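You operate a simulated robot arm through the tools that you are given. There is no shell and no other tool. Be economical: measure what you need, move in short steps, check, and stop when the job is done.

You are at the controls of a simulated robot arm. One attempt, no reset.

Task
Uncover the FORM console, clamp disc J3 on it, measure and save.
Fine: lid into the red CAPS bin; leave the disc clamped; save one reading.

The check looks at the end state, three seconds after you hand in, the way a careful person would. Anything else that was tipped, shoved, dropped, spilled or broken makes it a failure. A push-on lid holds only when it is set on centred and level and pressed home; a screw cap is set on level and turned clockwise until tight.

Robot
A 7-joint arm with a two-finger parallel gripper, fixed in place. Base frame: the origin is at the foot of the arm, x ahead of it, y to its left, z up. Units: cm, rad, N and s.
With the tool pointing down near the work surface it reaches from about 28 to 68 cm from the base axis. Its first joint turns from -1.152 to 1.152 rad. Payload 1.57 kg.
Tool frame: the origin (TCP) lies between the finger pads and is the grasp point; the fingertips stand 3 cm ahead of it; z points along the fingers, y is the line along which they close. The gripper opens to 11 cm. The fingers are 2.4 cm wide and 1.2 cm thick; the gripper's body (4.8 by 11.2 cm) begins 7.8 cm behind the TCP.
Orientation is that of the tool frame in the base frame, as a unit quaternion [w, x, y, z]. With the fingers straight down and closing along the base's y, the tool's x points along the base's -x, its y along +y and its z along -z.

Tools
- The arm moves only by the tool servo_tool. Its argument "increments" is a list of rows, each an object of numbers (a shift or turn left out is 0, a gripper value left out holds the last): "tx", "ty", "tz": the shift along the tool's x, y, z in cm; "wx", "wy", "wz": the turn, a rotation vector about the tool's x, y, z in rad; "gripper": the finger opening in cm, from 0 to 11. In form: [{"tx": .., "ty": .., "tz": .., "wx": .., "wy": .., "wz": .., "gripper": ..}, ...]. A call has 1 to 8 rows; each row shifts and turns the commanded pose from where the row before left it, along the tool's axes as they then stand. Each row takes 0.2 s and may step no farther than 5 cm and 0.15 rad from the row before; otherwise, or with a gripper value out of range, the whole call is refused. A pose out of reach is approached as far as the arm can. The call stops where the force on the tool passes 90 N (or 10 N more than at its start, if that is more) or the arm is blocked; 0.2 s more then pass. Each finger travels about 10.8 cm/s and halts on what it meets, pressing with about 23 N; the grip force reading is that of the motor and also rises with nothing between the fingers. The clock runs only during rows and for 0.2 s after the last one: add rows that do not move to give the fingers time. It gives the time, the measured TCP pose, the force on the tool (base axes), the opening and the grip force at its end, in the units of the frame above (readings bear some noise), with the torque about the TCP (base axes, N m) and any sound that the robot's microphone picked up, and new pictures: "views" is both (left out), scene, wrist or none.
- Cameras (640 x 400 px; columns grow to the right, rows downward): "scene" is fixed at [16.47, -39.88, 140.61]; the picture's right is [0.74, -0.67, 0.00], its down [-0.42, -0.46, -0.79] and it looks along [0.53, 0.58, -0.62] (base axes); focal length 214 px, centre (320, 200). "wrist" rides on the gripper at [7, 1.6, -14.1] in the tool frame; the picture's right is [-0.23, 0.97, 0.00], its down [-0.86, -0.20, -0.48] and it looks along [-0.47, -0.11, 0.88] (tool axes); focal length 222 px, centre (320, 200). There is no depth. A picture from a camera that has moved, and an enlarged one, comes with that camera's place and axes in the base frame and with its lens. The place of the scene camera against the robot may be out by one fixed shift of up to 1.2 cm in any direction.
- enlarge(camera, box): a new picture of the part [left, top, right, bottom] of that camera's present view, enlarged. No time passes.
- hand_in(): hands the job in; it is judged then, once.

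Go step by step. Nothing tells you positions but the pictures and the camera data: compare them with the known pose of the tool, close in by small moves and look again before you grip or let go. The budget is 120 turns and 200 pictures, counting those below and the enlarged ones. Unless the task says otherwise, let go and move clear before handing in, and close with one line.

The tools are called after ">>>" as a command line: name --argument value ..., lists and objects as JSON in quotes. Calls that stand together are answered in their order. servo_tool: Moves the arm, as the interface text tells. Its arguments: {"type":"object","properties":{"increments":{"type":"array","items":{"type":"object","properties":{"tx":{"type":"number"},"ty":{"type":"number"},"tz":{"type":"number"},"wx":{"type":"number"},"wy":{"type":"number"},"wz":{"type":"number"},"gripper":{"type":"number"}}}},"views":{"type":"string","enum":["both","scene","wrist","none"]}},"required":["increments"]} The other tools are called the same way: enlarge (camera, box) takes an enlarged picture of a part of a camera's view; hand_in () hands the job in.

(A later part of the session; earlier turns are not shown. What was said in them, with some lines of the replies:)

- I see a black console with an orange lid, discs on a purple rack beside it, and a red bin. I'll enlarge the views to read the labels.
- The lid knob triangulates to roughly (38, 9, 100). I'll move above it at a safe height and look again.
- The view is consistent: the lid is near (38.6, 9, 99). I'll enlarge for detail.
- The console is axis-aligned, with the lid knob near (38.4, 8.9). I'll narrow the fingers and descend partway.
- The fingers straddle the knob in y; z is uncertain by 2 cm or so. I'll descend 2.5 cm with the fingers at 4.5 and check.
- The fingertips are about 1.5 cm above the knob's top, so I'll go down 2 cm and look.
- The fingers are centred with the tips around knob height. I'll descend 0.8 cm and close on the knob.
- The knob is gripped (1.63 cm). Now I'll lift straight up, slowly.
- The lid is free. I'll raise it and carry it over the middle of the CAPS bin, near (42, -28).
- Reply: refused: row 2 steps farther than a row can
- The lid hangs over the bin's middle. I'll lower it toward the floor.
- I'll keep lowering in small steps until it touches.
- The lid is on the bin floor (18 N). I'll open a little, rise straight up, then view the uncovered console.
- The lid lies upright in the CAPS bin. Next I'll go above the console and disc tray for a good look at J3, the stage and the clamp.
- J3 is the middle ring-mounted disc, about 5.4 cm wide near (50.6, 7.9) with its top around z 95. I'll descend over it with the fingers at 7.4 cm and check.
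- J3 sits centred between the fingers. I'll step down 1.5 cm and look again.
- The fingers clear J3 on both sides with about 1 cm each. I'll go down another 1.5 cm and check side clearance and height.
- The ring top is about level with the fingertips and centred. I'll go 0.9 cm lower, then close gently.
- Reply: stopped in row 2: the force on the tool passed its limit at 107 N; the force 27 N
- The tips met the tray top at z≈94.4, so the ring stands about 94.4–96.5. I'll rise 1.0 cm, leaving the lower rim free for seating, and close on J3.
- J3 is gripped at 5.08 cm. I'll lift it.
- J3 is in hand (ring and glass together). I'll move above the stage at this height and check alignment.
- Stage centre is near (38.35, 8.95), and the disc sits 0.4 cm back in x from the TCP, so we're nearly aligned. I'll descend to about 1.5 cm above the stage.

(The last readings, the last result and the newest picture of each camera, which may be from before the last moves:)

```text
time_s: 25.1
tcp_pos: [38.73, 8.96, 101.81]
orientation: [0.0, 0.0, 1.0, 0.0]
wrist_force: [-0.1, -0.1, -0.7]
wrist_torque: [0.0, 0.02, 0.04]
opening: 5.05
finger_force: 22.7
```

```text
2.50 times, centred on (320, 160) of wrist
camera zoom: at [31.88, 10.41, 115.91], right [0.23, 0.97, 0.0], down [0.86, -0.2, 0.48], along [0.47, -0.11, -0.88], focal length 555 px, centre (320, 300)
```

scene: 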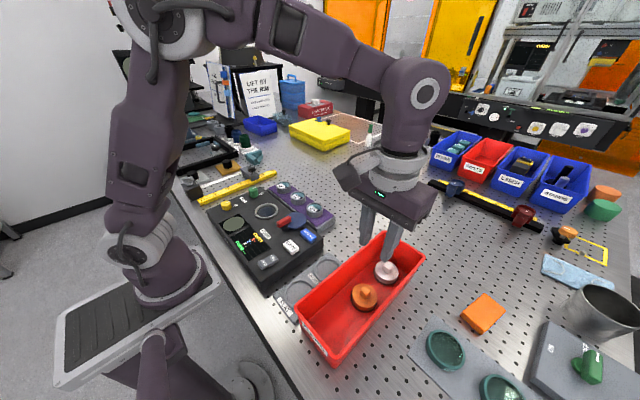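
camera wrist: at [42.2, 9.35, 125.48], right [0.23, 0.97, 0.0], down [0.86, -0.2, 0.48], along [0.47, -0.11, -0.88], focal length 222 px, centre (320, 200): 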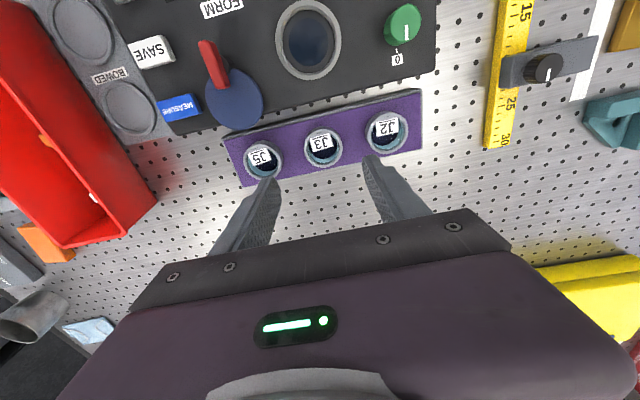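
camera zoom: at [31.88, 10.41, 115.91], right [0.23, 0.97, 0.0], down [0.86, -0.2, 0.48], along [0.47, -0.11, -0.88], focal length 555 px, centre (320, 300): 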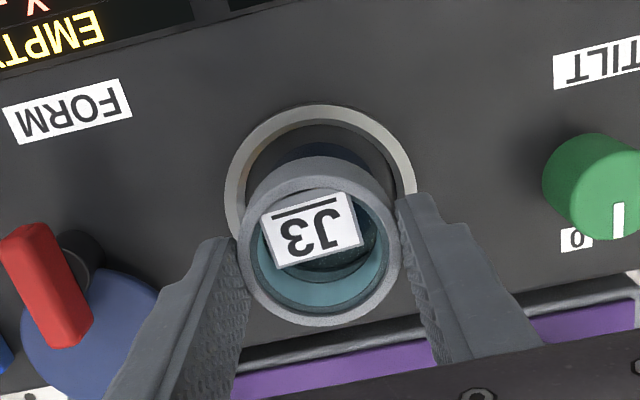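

Laterally aligned in both views. I'll descend another 1.2 cm and recheck before entering the recess.

>>> servo_tool --increments '[{"tz": 0.6}, {"tz": 0.6}, {}]' --views "none"

>>> enlarge --camera "scene" --box '[245, 185, 295, 225]'

>>> enlarge --camera "wrist" --box '[245, 90, 395, 210]'

```text
time_s: 25.9
tcp_pos: [38.78, 8.92, 100.72]
orientation: [0.0, 0.0, 1.0, 0.0]
wrist_force: [0.0, -0.1, -0.6]
wrist_torque: [-0.01, 0.02, 0.0]
opening: 5.06
finger_force: 23.1
```

```text
10.00 times, centred on (270, 205) of scene
camera zoom: at [16.47, -39.88, 140.61], right [0.74, -0.67, 0.0], down [-0.42, -0.46, -0.79], along [0.53, 0.58, -0.62], focal length 2145 px, centre (820, 150)
```

zoom: 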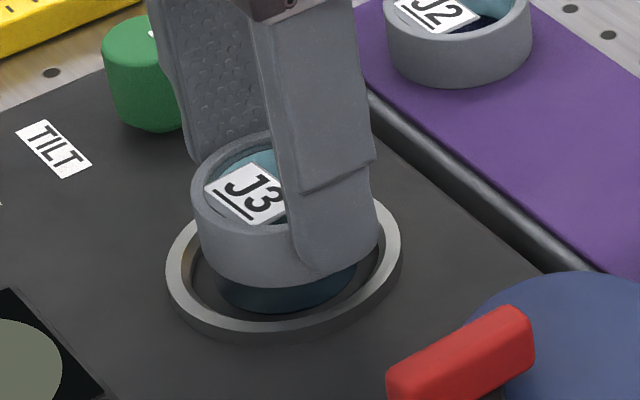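

```text
3.33 times, centred on (320, 150) of wrist
camera zoom: at [31.85, 10.46, 114.8], right [0.23, 0.97, 0.0], down [0.85, -0.2, 0.48], along [0.47, -0.11, -0.88], focal length 740 px, centre (320, 367)
```

zoom: 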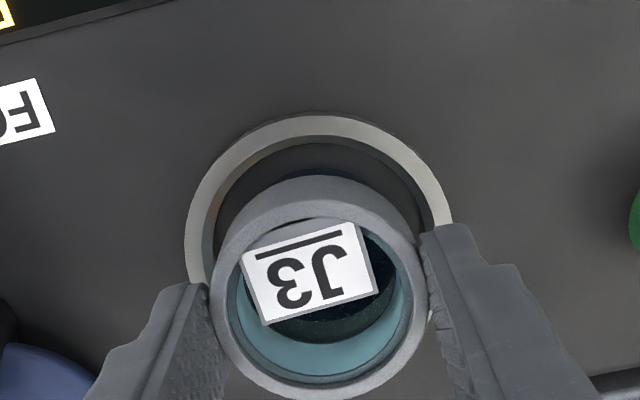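

Concentric within about 0.2 cm. I'll nudge x by 0.15 and lower in small steps until it seats.

>>> servo_tool --increments '[{"tz": 0.3, "tx": 0.15}, {"tz": 0.3}, {}]' --views "none"

>>> enlarge --camera "scene" --box '[245, 185, 295, 225]'

```text
time_s: 26.7
tcp_pos: [38.6, 8.89, 100.02]
orientation: [0.0, 0.0, 1.0, 0.0]
wrist_force: [0.1, 0.3, -0.4]
wrist_torque: [0.0, -0.04, 0.0]
opening: 5.09
finger_force: 22.5
```

```text
10.00 times, centred on (270, 205) of scene
camera zoom: at [16.47, -39.88, 140.61], right [0.74, -0.67, 0.0], down [-0.42, -0.46, -0.79], along [0.53, 0.58, -0.62], focal length 2145 px, centre (820, 150)
```

zoom: 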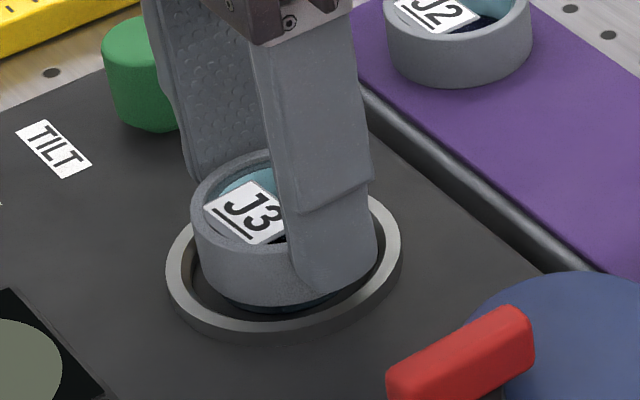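

>>> servo_tool --increments '[{"tz": 0.2}, {"tz": 0.2}, {"tz": 0.2}, {}]' --views "none"

>>> enlarge --camera "scene" --box '[245, 185, 295, 225]'

>>> enlarge --camera "wrist" --box '[245, 90, 395, 210]'

```text
time_s: 27.7
tcp_pos: [38.72, 8.9, 99.45]
orientation: [0.001, 0.0, 1.0, 0.0]
wrist_force: [0.3, 0.0, -1.4]
wrist_torque: [0.01, 0.0, 0.03]
opening: 5.07
finger_force: 22.7
```

```text
10.00 times, centred on (270, 205) of scene
camera zoom: at [16.47, -39.88, 140.61], right [0.74, -0.67, 0.0], down [-0.42, -0.46, -0.79], along [0.53, 0.58, -0.62], focal length 2145 px, centre (820, 150)
```

zoom: 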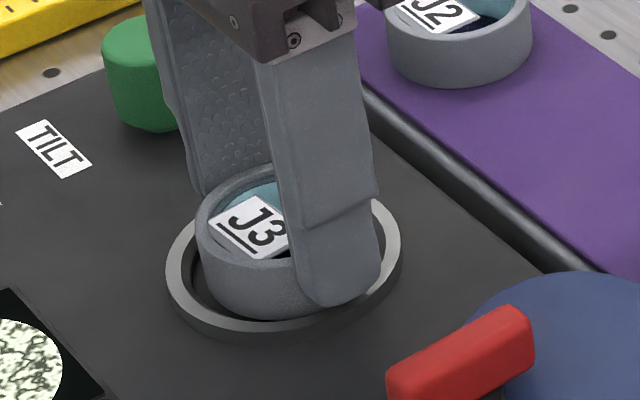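

```text
3.33 times, centred on (320, 150) of wrist
camera zoom: at [31.73, 10.43, 113.57], right [0.23, 0.97, 0.0], down [0.85, -0.2, 0.48], along [0.47, -0.11, -0.88], focal length 740 px, centre (320, 367)
```

zoom: 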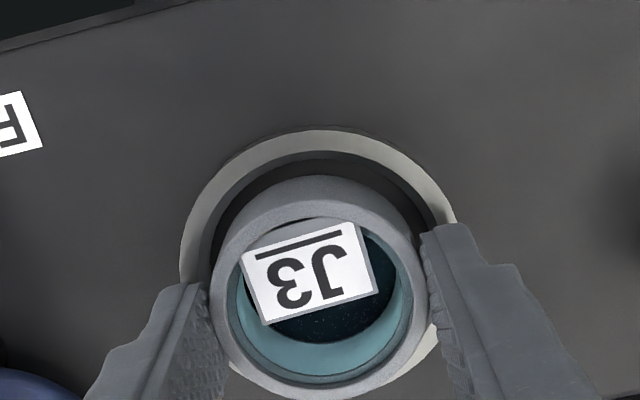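

The console display reacted (speckle), so the disc is nearly seated. A few more small steps.

>>> servo_tool --increments '[{"tz": 0.15}, {"tz": 0.15}, {}]' --views "none"

>>> enlarge --camera "scene" --box '[220, 180, 310, 260]'

```text
time_s: 28.5
tcp_pos: [38.78, 8.92, 99.27]
orientation: [0.001, 0.0, 1.0, 0.0]
wrist_force: [1.8, -1.3, 13.0]
wrist_torque: [-0.07, -0.16, -0.02]
opening: 5.07
finger_force: 23.7
```

```text
5.00 times, centred on (265, 220) of scene
camera zoom: at [16.46, -39.88, 140.61], right [0.74, -0.67, 0.0], down [-0.42, -0.46, -0.79], along [0.53, 0.58, -0.62], focal length 1072 px, centre (595, 100)
```

zoom: 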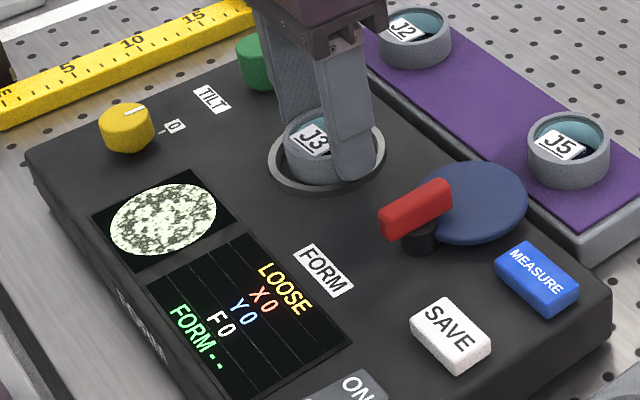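

Display: LOOSE, X 0, Y 0, F 0, and there is 13 N of contact, so it's seated. I'll open the fingers and rise.

>>> servo_tool --increments '[{"tz": -0.1}, {"gripper": 6.2}, {"gripper": 6.6}, {"tz": -1.5}, {"tz": -4}, {"tz": -4}, {}]' --views "wrist"

>>> enlarge --camera "scene" --box '[220, 180, 310, 260]'

>>> enlarge --camera "wrist" --box '[160, 20, 460, 240]'

```text
time_s: 30.1
tcp_pos: [38.78, 8.9, 108.85]
orientation: [-0.001, -0.001, 1.0, 0.0]
wrist_force: [0.3, 0.3, -0.7]
wrist_torque: [0.01, 0.0, -0.02]
opening: 6.57
finger_force: 0.1
camera wrist: at [31.83, 10.47, 123.0], right [0.23, 0.97, 0.0], down [0.85, -0.2, 0.48], along [0.47, -0.11, -0.88], focal length 222 px, centre (320, 200)
```

wrist: 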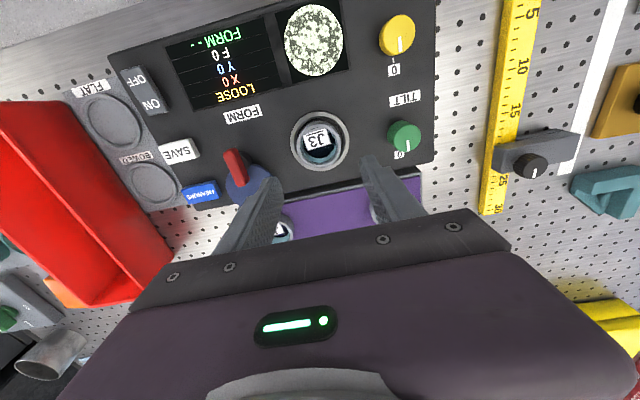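

```text
5.00 times, centred on (265, 220) of scene
camera zoom: at [16.47, -39.88, 140.61], right [0.74, -0.67, 0.0], down [-0.42, -0.46, -0.79], along [0.53, 0.58, -0.62], focal length 1072 px, centre (595, 100)
```

zoom: 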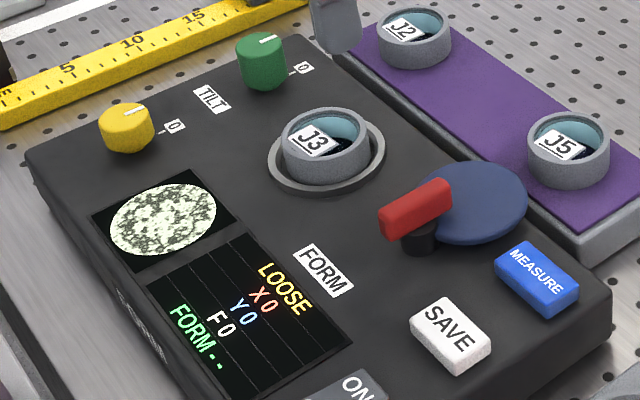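

```text
1.82 times, centred on (310, 130) of wrist
camera zoom: at [31.83, 10.47, 123.0], right [0.23, 0.97, 0.0], down [0.85, -0.2, 0.48], along [0.47, -0.11, -0.88], focal length 404 px, centre (338, 327)
```

zoom: 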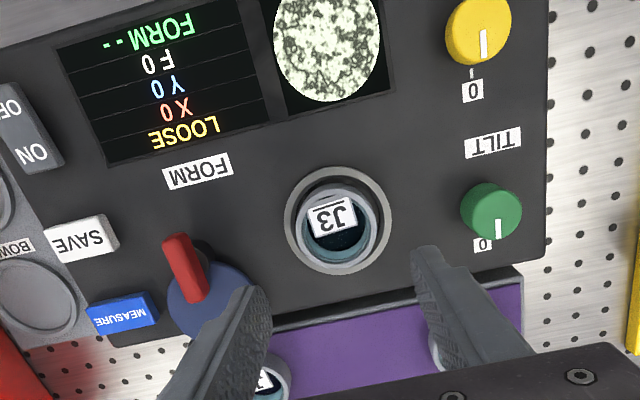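

J3 is seated and flat, and the tilt reads 0/0. Next is the clamp lever: I'll move over it for a close look.

>>> servo_tool --increments '[{"ty": -4.5, "gripper": 4}, {"ty": -4.5}, {"ty": -1}, {}]' --views "none"

>>> enlarge --camera "wrist" --box '[220, 80, 420, 240]'

>>> enlarge --camera "scene" --box '[260, 190, 340, 254]'

```text
time_s: 31.1
tcp_pos: [38.63, -1.03, 108.76]
orientation: [0.001, 0.001, 1.0, 0.0]
wrist_force: [-0.9, 0.4, 0.2]
wrist_torque: [-0.04, 0.01, 0.0]
opening: 4.0
finger_force: 0.0
```

```text
2.50 times, centred on (320, 160) of wrist
camera zoom: at [31.67, 0.45, 122.79], right [0.23, 0.97, 0.0], down [0.85, -0.2, 0.48], along [0.47, -0.11, -0.88], focal length 555 px, centre (320, 300)
```

zoom: 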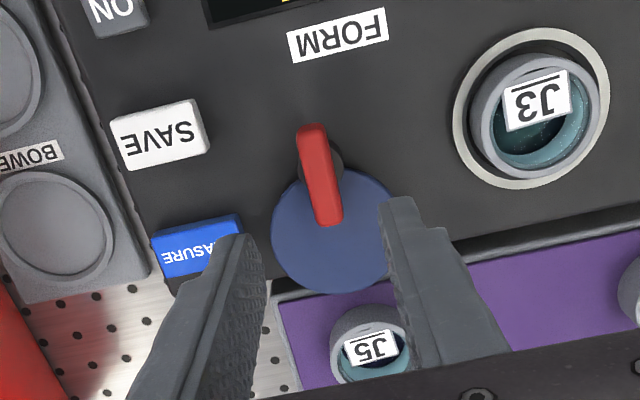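

```text
6.25 times, centred on (300, 222) of scene
camera zoom: at [16.47, -39.88, 140.61], right [0.74, -0.67, 0.0], down [-0.42, -0.46, -0.79], along [0.53, 0.58, -0.62], focal length 1340 px, centre (445, 62)
```

zoom: 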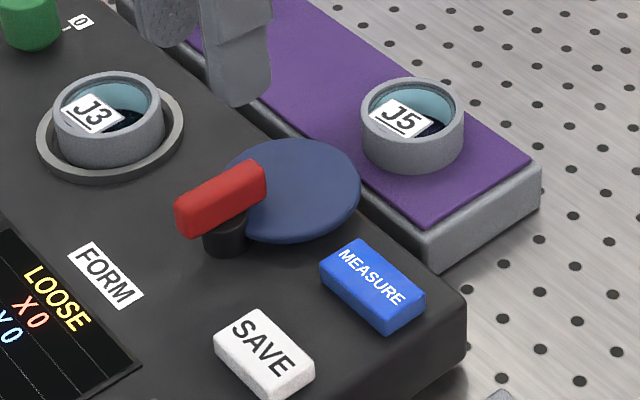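

The red bar is centred over its pivot near (38.65, -1.1), along x, with an eccentric blue cam below. Turning it counter-clockwise from above should swing the cam toward the disc. I'll descend over the bar.

>>> servo_tool --increments '[{"tz": 3, "ty": -0.05, "gripper": 3.2}, {"tz": 2.5}, {"tz": 1}, {}]' --views "none"

>>> enlarge --camera "wrist" --box '[245, 90, 395, 210]'

>>> enlarge --camera "scene" --box '[260, 190, 340, 254]'

```text
time_s: 32.1
tcp_pos: [38.66, -1.04, 102.24]
orientation: [0.0, 0.0, 1.0, 0.0]
wrist_force: [0.6, -0.2, 0.1]
wrist_torque: [-0.03, -0.01, 0.03]
opening: 3.21
finger_force: 0.1
```

```text
3.33 times, centred on (320, 150) of wrist
camera zoom: at [31.82, 0.49, 116.34], right [0.23, 0.97, 0.0], down [0.86, -0.2, 0.48], along [0.47, -0.11, -0.88], focal length 740 px, centre (320, 367)
```

zoom: 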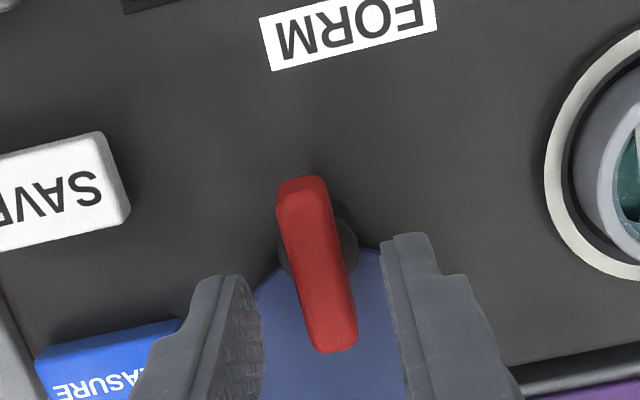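

```text
6.25 times, centred on (300, 222) of scene
camera zoom: at [16.47, -39.88, 140.61], right [0.74, -0.67, 0.0], down [-0.42, -0.46, -0.79], along [0.53, 0.58, -0.62], focal length 1340 px, centre (445, 62)
```

zoom: 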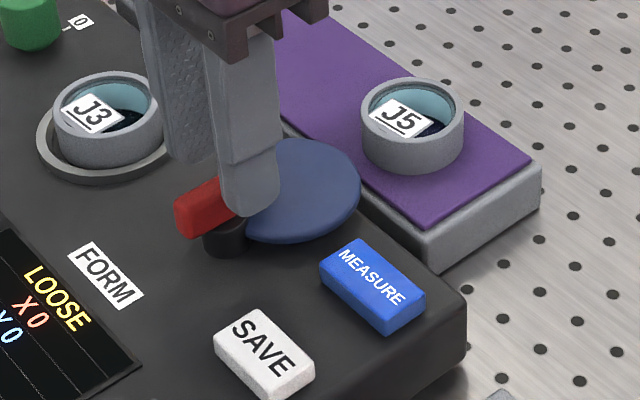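

Bar centred between the fingers. I'll step down gently until the tips are around the bar or meet the cam plate.

>>> servo_tool --increments '[{"tz": 0.4, "tx": 0.1}, {"tz": 0.4}, {}]' --views "none"

>>> enlarge --camera "scene" --box '[270, 200, 320, 240]'

>>> enlarge --camera "wrist" --box '[270, 110, 370, 200]'

```text
time_s: 32.9
tcp_pos: [38.6, -0.99, 101.39]
orientation: [0.0, 0.0, 1.0, 0.0]
wrist_force: [-0.3, -0.6, 0.2]
wrist_torque: [0.0, 0.03, 0.0]
opening: 3.21
finger_force: 0.1
```

```text
10.00 times, centred on (295, 220) of scene
camera zoom: at [16.47, -39.88, 140.61], right [0.74, -0.67, 0.0], down [-0.42, -0.46, -0.79], along [0.53, 0.58, -0.62], focal length 2145 px, centre (570, 0)
```

zoom: 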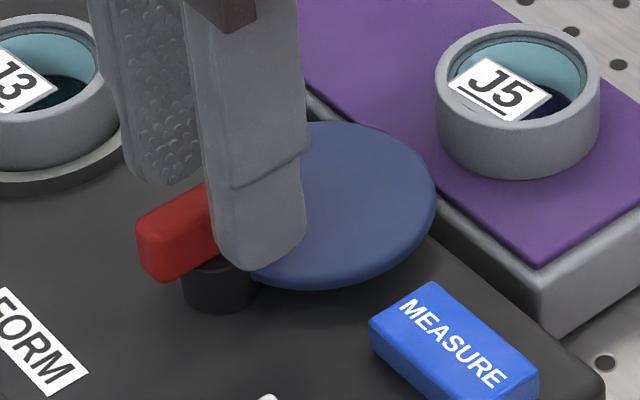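

```text
4.44 times, centred on (320, 155) of wrist
camera zoom: at [31.72, 0.47, 115.53], right [0.23, 0.97, 0.0], down [0.85, -0.2, 0.48], along [0.47, -0.11, -0.88], focal length 987 px, centre (320, 400)
```

zoom: 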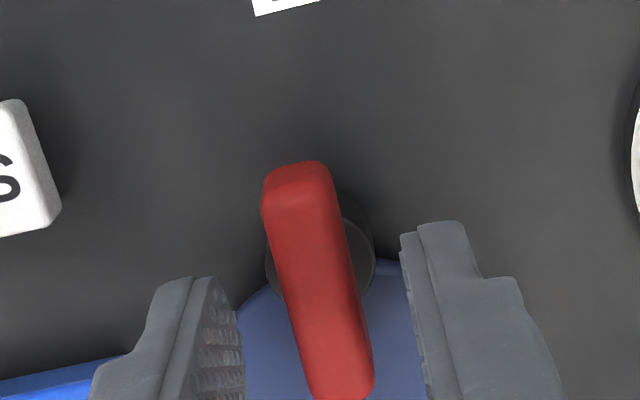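

>>> servo_tool --increments '[{"tz": 0.3, "ty": -0.05}, {"tz": 0.3}, {}]' --views "none"

>>> enlarge --camera "scene" --box '[270, 200, 320, 240]'

```text
time_s: 33.7
tcp_pos: [38.64, -1.24, 100.85]
orientation: [0.0, -0.001, 1.0, 0.0]
wrist_force: [-0.3, -0.4, 0.3]
wrist_torque: [-0.01, -0.02, -0.01]
opening: 3.21
finger_force: 0.1
```

```text
10.00 times, centred on (295, 220) of scene
camera zoom: at [16.47, -39.88, 140.61], right [0.74, -0.67, 0.0], down [-0.42, -0.46, -0.79], along [0.53, 0.58, -0.62], focal length 2145 px, centre (570, 0)
```

zoom: 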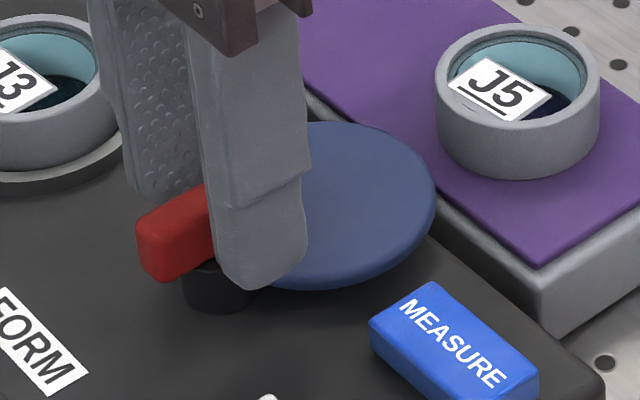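

The tips now overlap the bar's height. I'll close on it.

>>> servo_tool --increments '[{"gripper": 2}, {"gripper": 0.6}, {}, {}]' --views "none"

>>> enlarge --camera "wrist" --box '[270, 110, 370, 200]'

>>> enlarge --camera "scene" --box '[220, 180, 320, 260]'

```text
time_s: 34.7
tcp_pos: [38.63, -1.17, 100.93]
orientation: [0.0, 0.0, 1.0, 0.0]
wrist_force: [-1.0, 10.2, -2.4]
wrist_torque: [0.23, -0.11, 0.02]
opening: 1.51
finger_force: 4.9
```

```text
4.44 times, centred on (320, 155) of wrist
camera zoom: at [31.63, 0.4, 114.97], right [0.23, 0.97, 0.0], down [0.85, -0.2, 0.48], along [0.47, -0.11, -0.88], focal length 987 px, centre (320, 400)
```

zoom: 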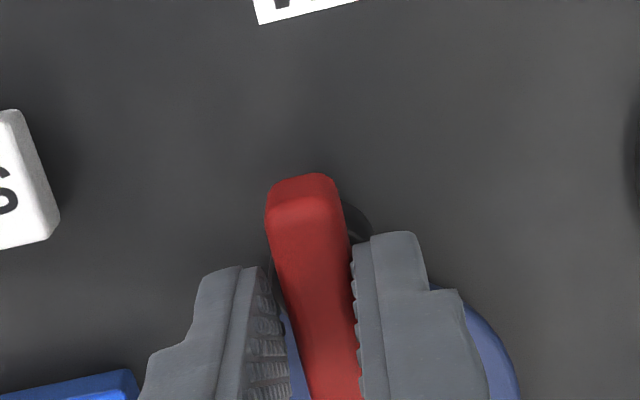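

```text
5.00 times, centred on (270, 220) of scene
camera zoom: at [16.47, -39.85, 140.62], right [0.74, -0.67, 0.0], down [-0.42, -0.46, -0.79], along [0.53, 0.58, -0.62], focal length 1072 px, centre (570, 100)
```

zoom: 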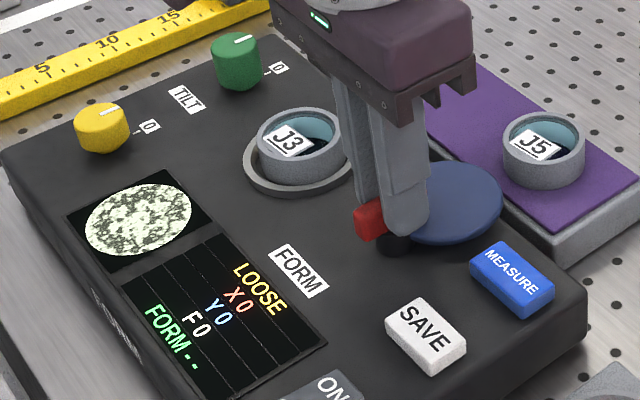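

Only the +y finger has met the bar, so I'll shift the tool +0.25 cm in y and let the fingers close evenly.

>>> servo_tool --increments '[{"ty": 0.25, "gripper": 0.6}, {}, {}]' --views "none"

>>> enlarge --camera "wrist" --box '[270, 110, 370, 200]'

```text
time_s: 35.5
tcp_pos: [38.52, -1.0, 101.0]
orientation: [-0.001, 0.001, 1.0, 0.0]
wrist_force: [-5.5, -13.2, 2.4]
wrist_torque: [-0.32, 0.13, 0.1]
opening: 1.29
finger_force: 29.6
```

```text
4.44 times, centred on (320, 155) of wrist
camera zoom: at [31.66, 0.54, 114.98], right [0.23, 0.97, 0.0], down [0.86, -0.2, 0.48], along [0.46, -0.11, -0.88], focal length 987 px, centre (320, 400)
```

zoom: 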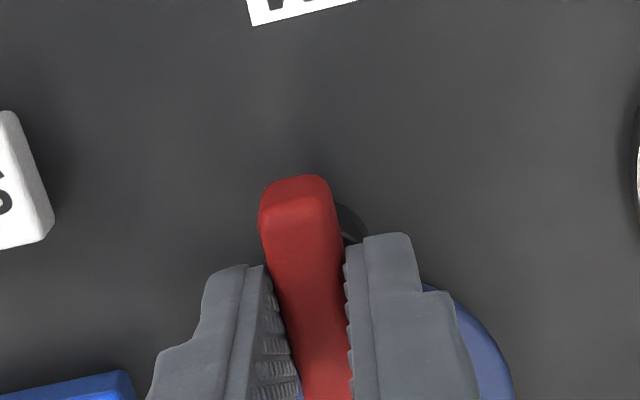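

Gripped. I'll relieve the side force slightly and turn counter-clockwise (from above) by 0.3 rad as a test.

>>> servo_tool --increments '[{"ty": -0.1}, {"wz": -0.1}, {"wz": -0.1}, {"wz": -0.1}, {}]' --views "none"

>>> enlarge --camera "scene" --box '[220, 180, 320, 260]'

```text
time_s: 36.7
tcp_pos: [38.6, -0.94, 100.96]
orientation: [0.001, -0.151, 0.989, -0.001]
wrist_force: [-10.7, -0.6, 21.5]
wrist_torque: [-0.05, 0.31, 0.0]
opening: 1.28
finger_force: 30.1
```

```text
5.00 times, centred on (270, 220) of scene
camera zoom: at [16.41, -39.88, 140.62], right [0.74, -0.67, 0.0], down [-0.42, -0.46, -0.79], along [0.53, 0.58, -0.62], focal length 1072 px, centre (570, 100)
```

zoom: 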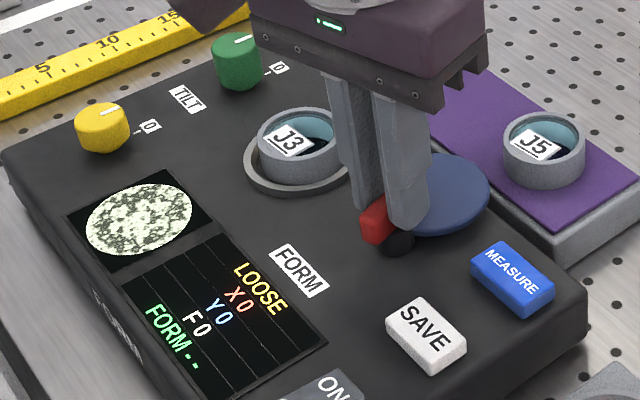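

The lever turns and the cam swings toward the disc. I'll continue with the turn, watching force and display.

>>> servo_tool --increments '[{"tz": -0.1, "wz": -0.1}, {"wz": -0.12}, {"wz": -0.12}, {"wz": -0.12}, {}]' --views "none"

>>> enlarge --camera "scene" --box '[220, 180, 320, 260]'

```text
time_s: 37.9
tcp_pos: [38.57, -0.91, 101.02]
orientation: [0.001, -0.372, 0.928, 0.0]
wrist_force: [2.5, 9.9, -21.8]
wrist_torque: [0.34, -0.17, 0.02]
opening: 1.28
finger_force: 30.3
```

```text
5.00 times, centred on (270, 220) of scene
camera zoom: at [16.5, -39.85, 140.61], right [0.74, -0.67, 0.0], down [-0.42, -0.46, -0.79], along [0.53, 0.58, -0.62], focal length 1072 px, centre (570, 100)
```

zoom: 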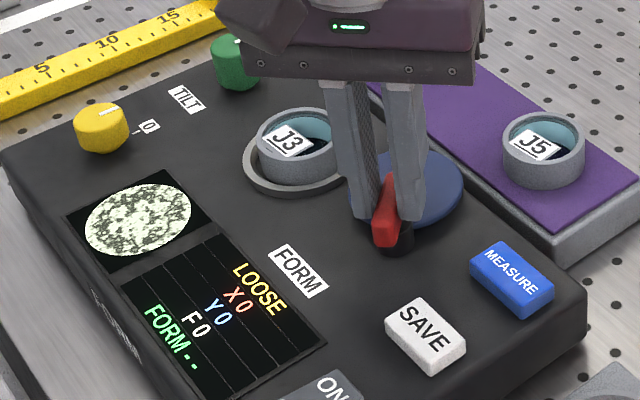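

>>> servo_tool --increments '[{"tz": 0.05, "wz": -0.12}, {"wz": -0.12}, {"wz": -0.12}, {}]' --views "none"

>>> enlarge --camera "scene" --box '[220, 180, 320, 260]'

```text
time_s: 38.9
tcp_pos: [38.53, -1.04, 100.96]
orientation: [0.0, -0.533, 0.846, 0.001]
wrist_force: [-8.9, 23.8, 9.6]
wrist_torque: [0.92, 0.12, -0.01]
opening: 1.28
finger_force: 29.8
```

```text
5.00 times, centred on (270, 220) of scene
camera zoom: at [16.43, -39.81, 140.63], right [0.74, -0.67, 0.0], down [-0.42, -0.46, -0.79], along [0.53, 0.58, -0.62], focal length 1072 px, centre (570, 100)
```

zoom: 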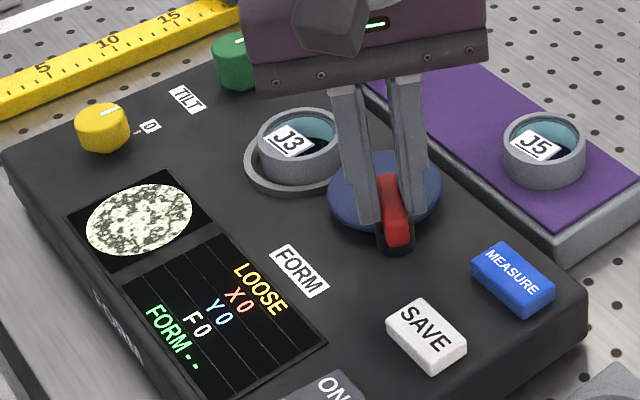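

At 1.12 rad, still LOOSE and F 0. I'll relieve the side force a bit and continue in small steps.

>>> servo_tool --increments '[{"tx": -0.15, "ty": 0.07, "tz": -0.03, "wz": -0.08}, {"wz": -0.1}, {}]' --views "none"

>>> enlarge --camera "scene" --box '[220, 180, 320, 260]'

```text
time_s: 39.7
tcp_pos: [38.47, -0.88, 101.18]
orientation: [-0.001, -0.605, 0.796, -0.001]
wrist_force: [-8.6, -4.0, 9.5]
wrist_torque: [-0.77, 0.41, 0.02]
opening: 1.3
finger_force: 30.1
```

```text
5.00 times, centred on (270, 220) of scene
camera zoom: at [16.43, -39.89, 140.61], right [0.74, -0.67, 0.0], down [-0.42, -0.46, -0.79], along [0.53, 0.58, -0.62], focal length 1072 px, centre (570, 100)
```

zoom: 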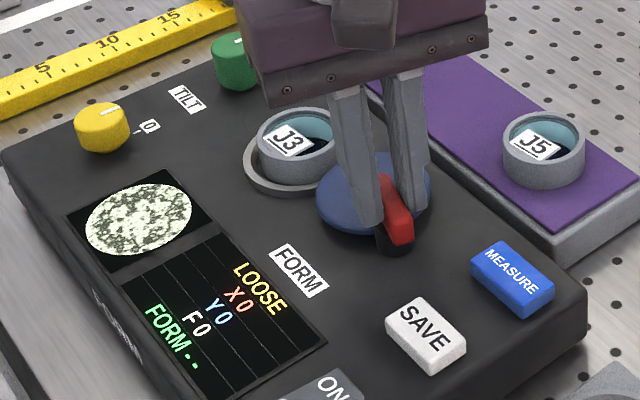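

>>> servo_tool --increments '[{"wz": -0.1}, {"wz": -0.08}, {}]' --views "none"

>>> enlarge --camera "scene" --box '[220, 180, 320, 260]'

```text
time_s: 40.5
tcp_pos: [38.52, -0.95, 101.0]
orientation: [0.0, -0.676, 0.737, 0.0]
wrist_force: [-16.2, -10.1, 22.0]
wrist_torque: [-0.3, 0.35, 0.08]
opening: 1.3
finger_force: 30.0
```

```text
5.00 times, centred on (270, 220) of scene
camera zoom: at [16.4, -39.91, 140.61], right [0.74, -0.67, 0.0], down [-0.42, -0.46, -0.79], along [0.53, 0.58, -0.62], focal length 1072 px, centre (570, 100)
```

zoom: 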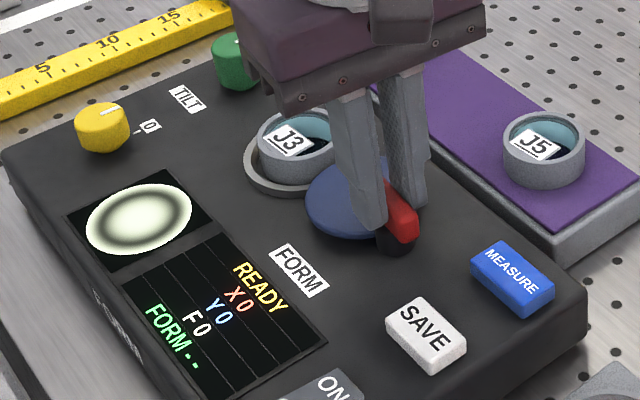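

READY appears with concentric fringes. I'll turn a touch further for margin and check.

>>> servo_tool --increments '[{"wz": -0.05, "tz": -0.05}, {"wz": -0.04}, {}]' --views "none"

>>> enlarge --camera "scene" --box '[220, 180, 320, 260]'

```text
time_s: 41.3
tcp_pos: [38.45, -0.84, 100.91]
orientation: [-0.001, -0.707, 0.708, 0.001]
wrist_force: [-9.3, -13.3, -19.3]
wrist_torque: [-0.1, 0.09, -0.03]
opening: 1.28
finger_force: 29.9
```

```text
5.00 times, centred on (270, 220) of scene
camera zoom: at [16.46, -39.92, 140.6], right [0.74, -0.67, 0.0], down [-0.42, -0.46, -0.79], along [0.53, 0.58, -0.62], focal length 1072 px, centre (570, 100)
```

zoom: 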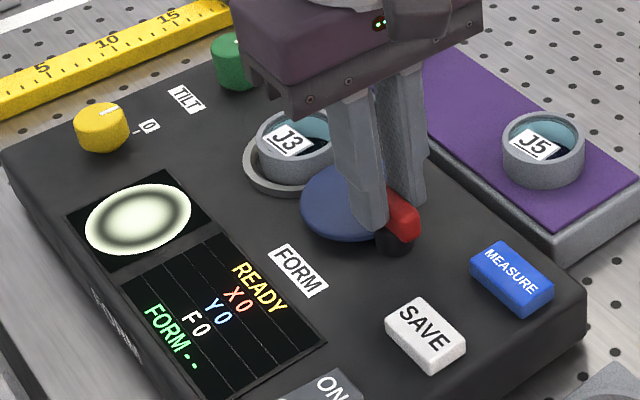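

Clamped and READY at 90°. I'll release the bar and rise, then check the display.

>>> servo_tool --increments '[{"tz": -0.1, "gripper": 2.6}, {"gripper": 2.6}, {"tz": -2}, {"tz": -4}, {"tx": 3}, {"tx": 3.5, "gripper": 0}, {}]' --views "wrist"

>>> enlarge --camera "scene" --box '[220, 180, 320, 260]'

>>> enlarge --camera "wrist" --box '[190, 60, 450, 240]'

```text
time_s: 42.9
tcp_pos: [38.17, -7.19, 107.05]
orientation: [0.0, -0.706, 0.708, 0.001]
wrist_force: [-0.1, 0.5, 0.3]
wrist_torque: [0.01, 0.01, -0.01]
opening: 0.0
finger_force: 20.8
camera wrist: at [36.61, -14.34, 121.11], right [-0.97, 0.23, 0.0], down [0.2, 0.85, 0.48], along [0.11, 0.47, -0.88], focal length 222 px, centre (320, 200)
```

wrist: 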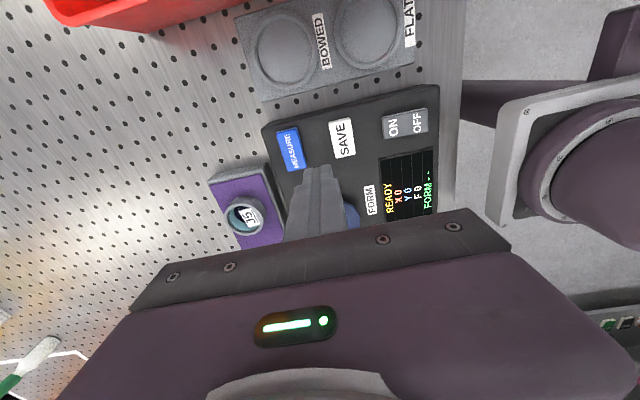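

```text
5.00 times, centred on (270, 220) of scene
camera zoom: at [16.47, -39.88, 140.61], right [0.74, -0.67, 0.0], down [-0.42, -0.46, -0.79], along [0.53, 0.58, -0.62], focal length 1072 px, centre (570, 100)
```

zoom: 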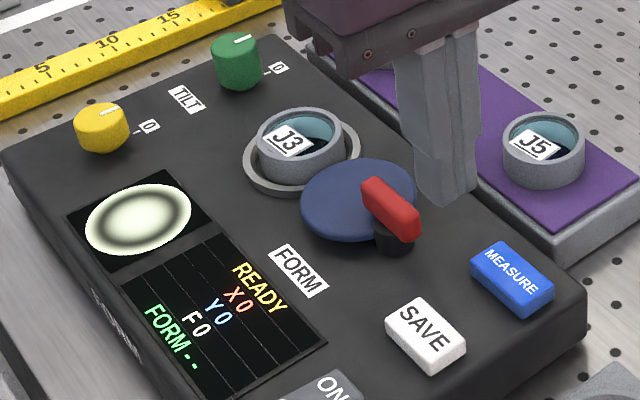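

```text
2.22 times, centred on (320, 150) of wrist
camera zoom: at [36.61, -14.34, 121.11], right [-0.97, 0.23, 0.0], down [0.2, 0.85, 0.48], along [0.11, 0.47, -0.88], focal length 494 px, centre (320, 311)
```

zoom: 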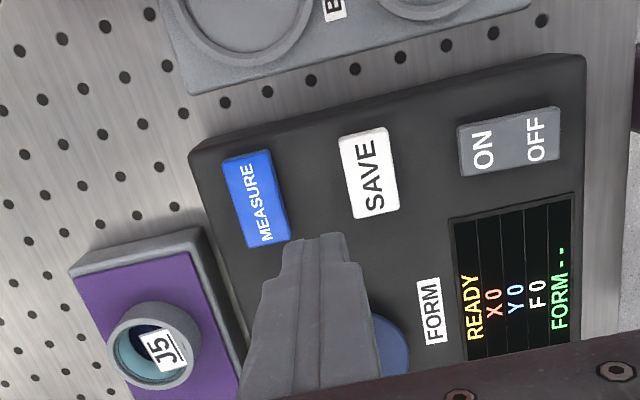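

READY persists and the cam is over toward the disc. MEASURE is near (41.1, -8.1) and SAVE near (35.5, -8.1). I'll go above MEASURE with closed fingers.

>>> servo_tool --increments '[{"ty": -2.9, "tx": 0.9}, {"tz": 3}, {"tz": 2}, {}]' --views "none"

>>> enlarge --camera "scene" --box '[260, 190, 340, 254]'

>>> enlarge --camera "wrist" --box '[220, 80, 420, 240]'

```text
time_s: 43.9
tcp_pos: [41.24, -8.21, 102.03]
orientation: [0.0, -0.707, 0.708, 0.0]
wrist_force: [-0.2, -0.1, -0.3]
wrist_torque: [0.02, -0.04, -0.05]
opening: 0.0
finger_force: 21.4
```

```text
6.25 times, centred on (300, 222) of scene
camera zoom: at [16.47, -39.88, 140.61], right [0.74, -0.67, 0.0], down [-0.42, -0.46, -0.79], along [0.53, 0.58, -0.62], focal length 1340 px, centre (445, 62)
```

zoom: 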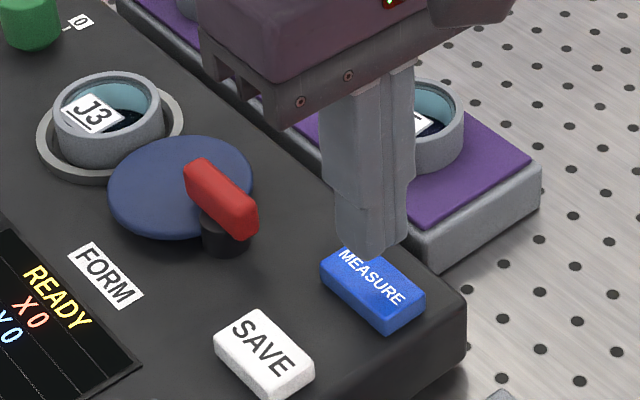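

```text
2.50 times, centred on (320, 160) of wrist
camera zoom: at [39.63, -15.32, 116.16], right [-0.97, 0.23, 0.0], down [0.2, 0.85, 0.48], along [0.11, 0.47, -0.88], focal length 555 px, centre (320, 300)
```

zoom: 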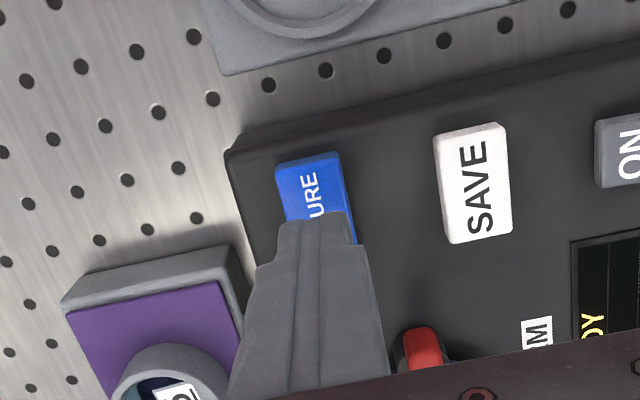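

I'll shift 0.3 cm toward the button's middle and press down in small steps.

>>> servo_tool --increments '[{"tx": 0.3, "tz": 0.5}, {"tz": 0.5}, {"tz": 0.3}, {}]' --views "none"

>>> enlarge --camera "scene" --box '[220, 190, 340, 270]'

```text
time_s: 44.9
tcp_pos: [41.33, -8.57, 100.84]
orientation: [-0.001, -0.707, 0.707, 0.0]
wrist_force: [-0.7, 0.1, 0.0]
wrist_torque: [0.01, 0.0, 0.02]
opening: 0.01
finger_force: 20.7
```

```text
5.00 times, centred on (280, 230) of scene
camera zoom: at [16.47, -39.88, 140.61], right [0.74, -0.67, 0.0], down [-0.42, -0.46, -0.79], along [0.53, 0.58, -0.62], focal length 1072 px, centre (520, 50)
```

zoom: 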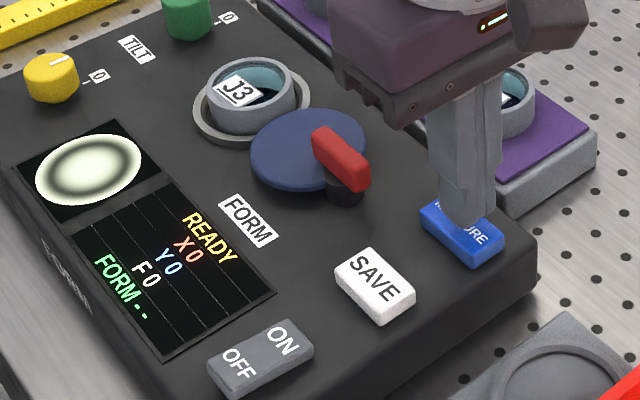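

>>> servo_tool --increments '[{"tz": 0.25}, {"tz": 0.25}, {"tz": 0.25}, {}]' --views "none"

>>> enlarge --camera "scene" --box '[220, 190, 340, 270]'

```text
time_s: 45.9
tcp_pos: [41.29, -8.44, 100.03]
orientation: [0.0, -0.707, 0.708, 0.0]
wrist_force: [0.5, -0.2, -0.1]
wrist_torque: [0.01, 0.02, 0.01]
opening: 0.01
finger_force: 21.2
```

```text
5.00 times, centred on (280, 230) of scene
camera zoom: at [16.47, -39.88, 140.61], right [0.74, -0.67, 0.0], down [-0.42, -0.46, -0.79], along [0.53, 0.58, -0.62], focal length 1072 px, centre (520, 50)
```

zoom: 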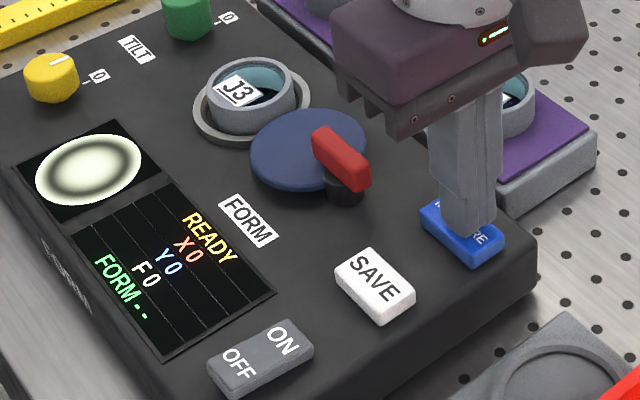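

>>> servo_tool --increments '[{"tz": 0.2}, {"tz": 0.2}, {}]' --views "none"

>>> enlarge --camera "scene" --box '[220, 190, 340, 270]'

```text
time_s: 46.7
tcp_pos: [41.46, -8.52, 99.62]
orientation: [0.0, -0.707, 0.708, 0.0]
wrist_force: [0.7, -0.1, -0.1]
wrist_torque: [-0.02, 0.0, 0.03]
opening: 0.01
finger_force: 21.5
```

```text
5.00 times, centred on (280, 230) of scene
camera zoom: at [16.47, -39.88, 140.61], right [0.74, -0.67, 0.0], down [-0.42, -0.46, -0.79], along [0.53, 0.58, -0.62], focal length 1072 px, centre (520, 50)
```

zoom: 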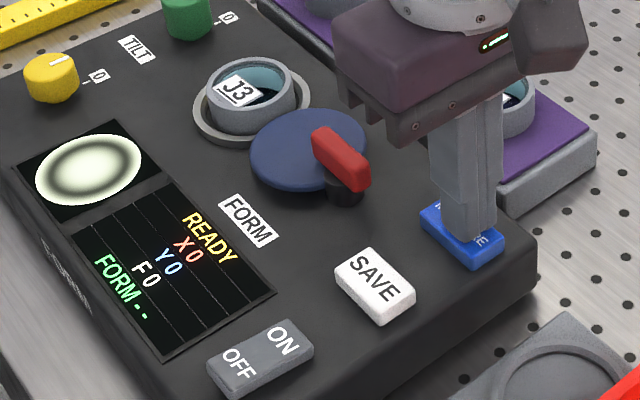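

>>> servo_tool --increments '[{"tz": 0.15}, {"tz": 0.15}, {"tz": 0.1}, {}]' --views "none"

>>> enlarge --camera "scene" --box '[220, 190, 340, 270]'

```text
time_s: 47.7
tcp_pos: [41.39, -8.63, 99.24]
orientation: [0.001, -0.707, 0.707, 0.001]
wrist_force: [-1.0, -1.7, 4.1]
wrist_torque: [-0.04, 0.03, 0.0]
opening: 0.0
finger_force: 20.9
heard: click
```

```text
5.00 times, centred on (280, 230) of scene
camera zoom: at [16.46, -39.88, 140.61], right [0.74, -0.67, 0.0], down [-0.42, -0.46, -0.79], along [0.53, 0.58, -0.62], focal length 1072 px, centre (520, 50)
```

zoom: 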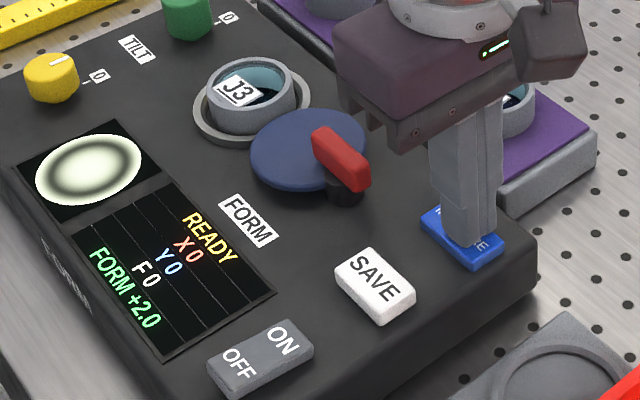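

Click heard, FORM +2.0 is displayed. I'll rise, move over SAVE and check.

>>> servo_tool --increments '[{"tz": -2.2}, {"ty": 3, "tx": -0.2}, {"ty": 2.7, "tx": -0.15}, {}]' --views "none"

>>> enlarge --camera "scene" --box '[220, 190, 340, 270]'

>>> enlarge --camera "wrist" --box '[220, 80, 420, 240]'

```text
time_s: 48.7
tcp_pos: [35.79, -8.23, 101.32]
orientation: [-0.001, 0.707, -0.707, -0.001]
wrist_force: [0.3, -0.5, -0.3]
wrist_torque: [0.04, -0.02, -0.02]
opening: 0.0
finger_force: 21.6
```

```text
5.00 times, centred on (280, 230) of scene
camera zoom: at [16.47, -39.88, 140.61], right [0.74, -0.67, 0.0], down [-0.42, -0.46, -0.79], along [0.53, 0.58, -0.62], focal length 1072 px, centre (520, 50)
```

zoom: 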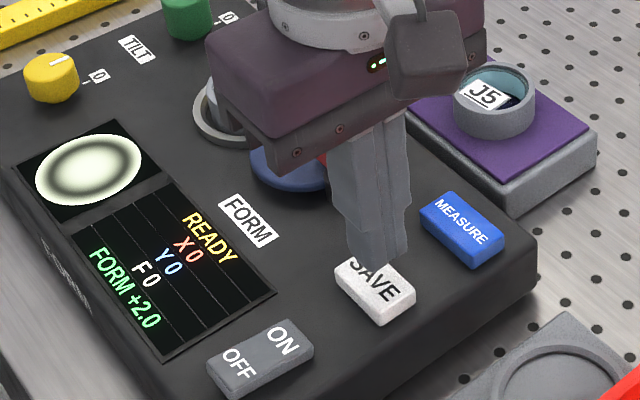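

```text
2.50 times, centred on (320, 160) of wrist
camera zoom: at [34.22, -15.25, 115.46], right [-0.97, 0.23, 0.0], down [0.2, 0.85, 0.48], along [0.11, 0.47, -0.88], focal length 555 px, centre (320, 300)
```

zoom: 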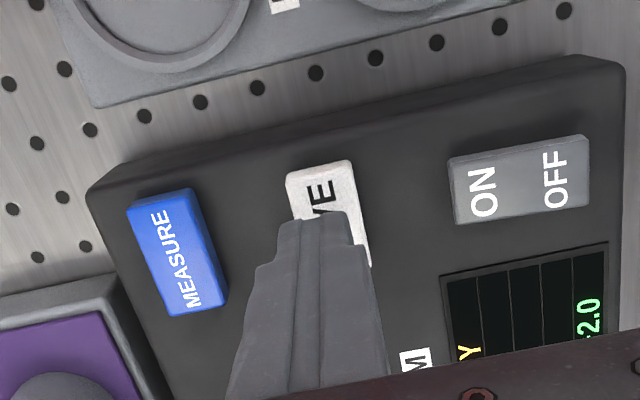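

Aligned over SAVE. I'll descend and press once.

>>> servo_tool --increments '[{"tz": 0.8, "tx": 0.15}, {"tz": 0.7}, {"tz": 0.2}, {"tz": 0.15}, {}]' --views "none"

```text
time_s: 49.9
tcp_pos: [35.8, -8.34, 99.57]
orientation: [0.001, -0.707, 0.708, 0.0]
wrist_force: [0.2, -1.0, 0.6]
wrist_torque: [-0.02, 0.0, 0.0]
opening: 0.01
finger_force: 20.8
```

>>> servo_tool --increments '[{"tz": 0.15}, {"tz": 0.15}, {"tz": 0.05}, {}]' --views "none"

>>> enlarge --camera "scene" --box '[220, 190, 340, 270]'

```text
time_s: 50.9
tcp_pos: [35.75, -8.28, 99.2]
orientation: [0.0, -0.707, 0.707, 0.0]
wrist_force: [-1.2, 0.0, 3.0]
wrist_torque: [0.0, 0.01, 0.0]
opening: 0.0
finger_force: 21.1
heard: click
```

```text
5.00 times, centred on (280, 230) of scene
camera zoom: at [16.46, -39.88, 140.61], right [0.74, -0.67, 0.0], down [-0.42, -0.46, -0.79], along [0.53, 0.58, -0.62], focal length 1072 px, centre (520, 50)
```

zoom: 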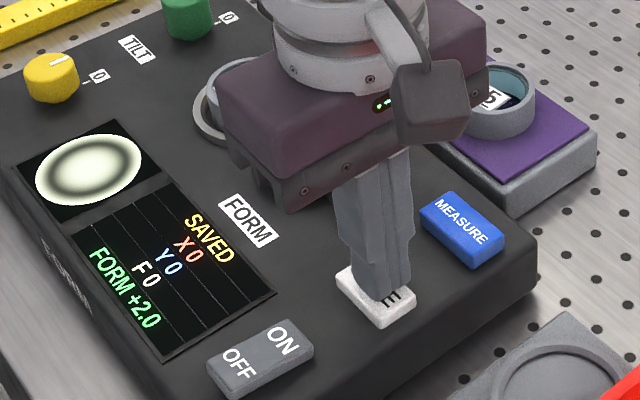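

SAVED is displayed with FORM +2.0. I'll rise clear and take a final look.

>>> servo_tool --increments '[{"tz": -3}, {"tz": -4}, {"tz": -4}, {"tz": -4}, {}]' --views "scene"

>>> enlarge --camera "scene" --box '[200, 170, 440, 350]'

```text
time_s: 52.1
tcp_pos: [35.83, -8.33, 114.5]
orientation: [0.0, -0.707, 0.708, 0.0]
wrist_force: [-0.6, 0.5, 0.4]
wrist_torque: [0.03, -0.01, 0.01]
opening: 0.01
finger_force: 21.3
```

scene: 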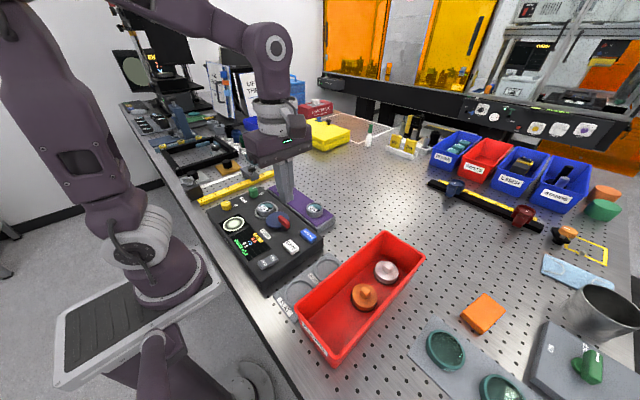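

```text
2.22 times, centred on (320, 260) of scene
camera zoom: at [16.47, -39.88, 140.61], right [0.74, -0.67, 0.0], down [-0.42, -0.46, -0.79], along [0.53, 0.58, -0.62], focal length 477 px, centre (320, 67)
```

zoom: 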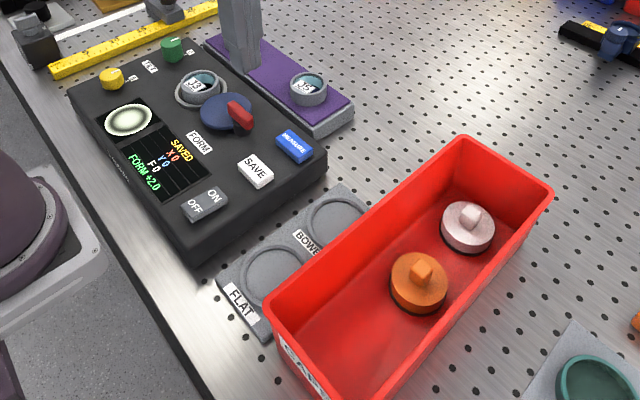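

Everything is in place: the lid is in the CAPS bin, J3 is clamped, the reading is saved, and the arm is clear. I'm handing in.

>>> hand_in

```text
The job is handed in.
```

The job is handed in: the orange lid is in the red CAPS bin, disc J3 is clamped on the FORM console, and one reading (FORM +2.0) is saved.
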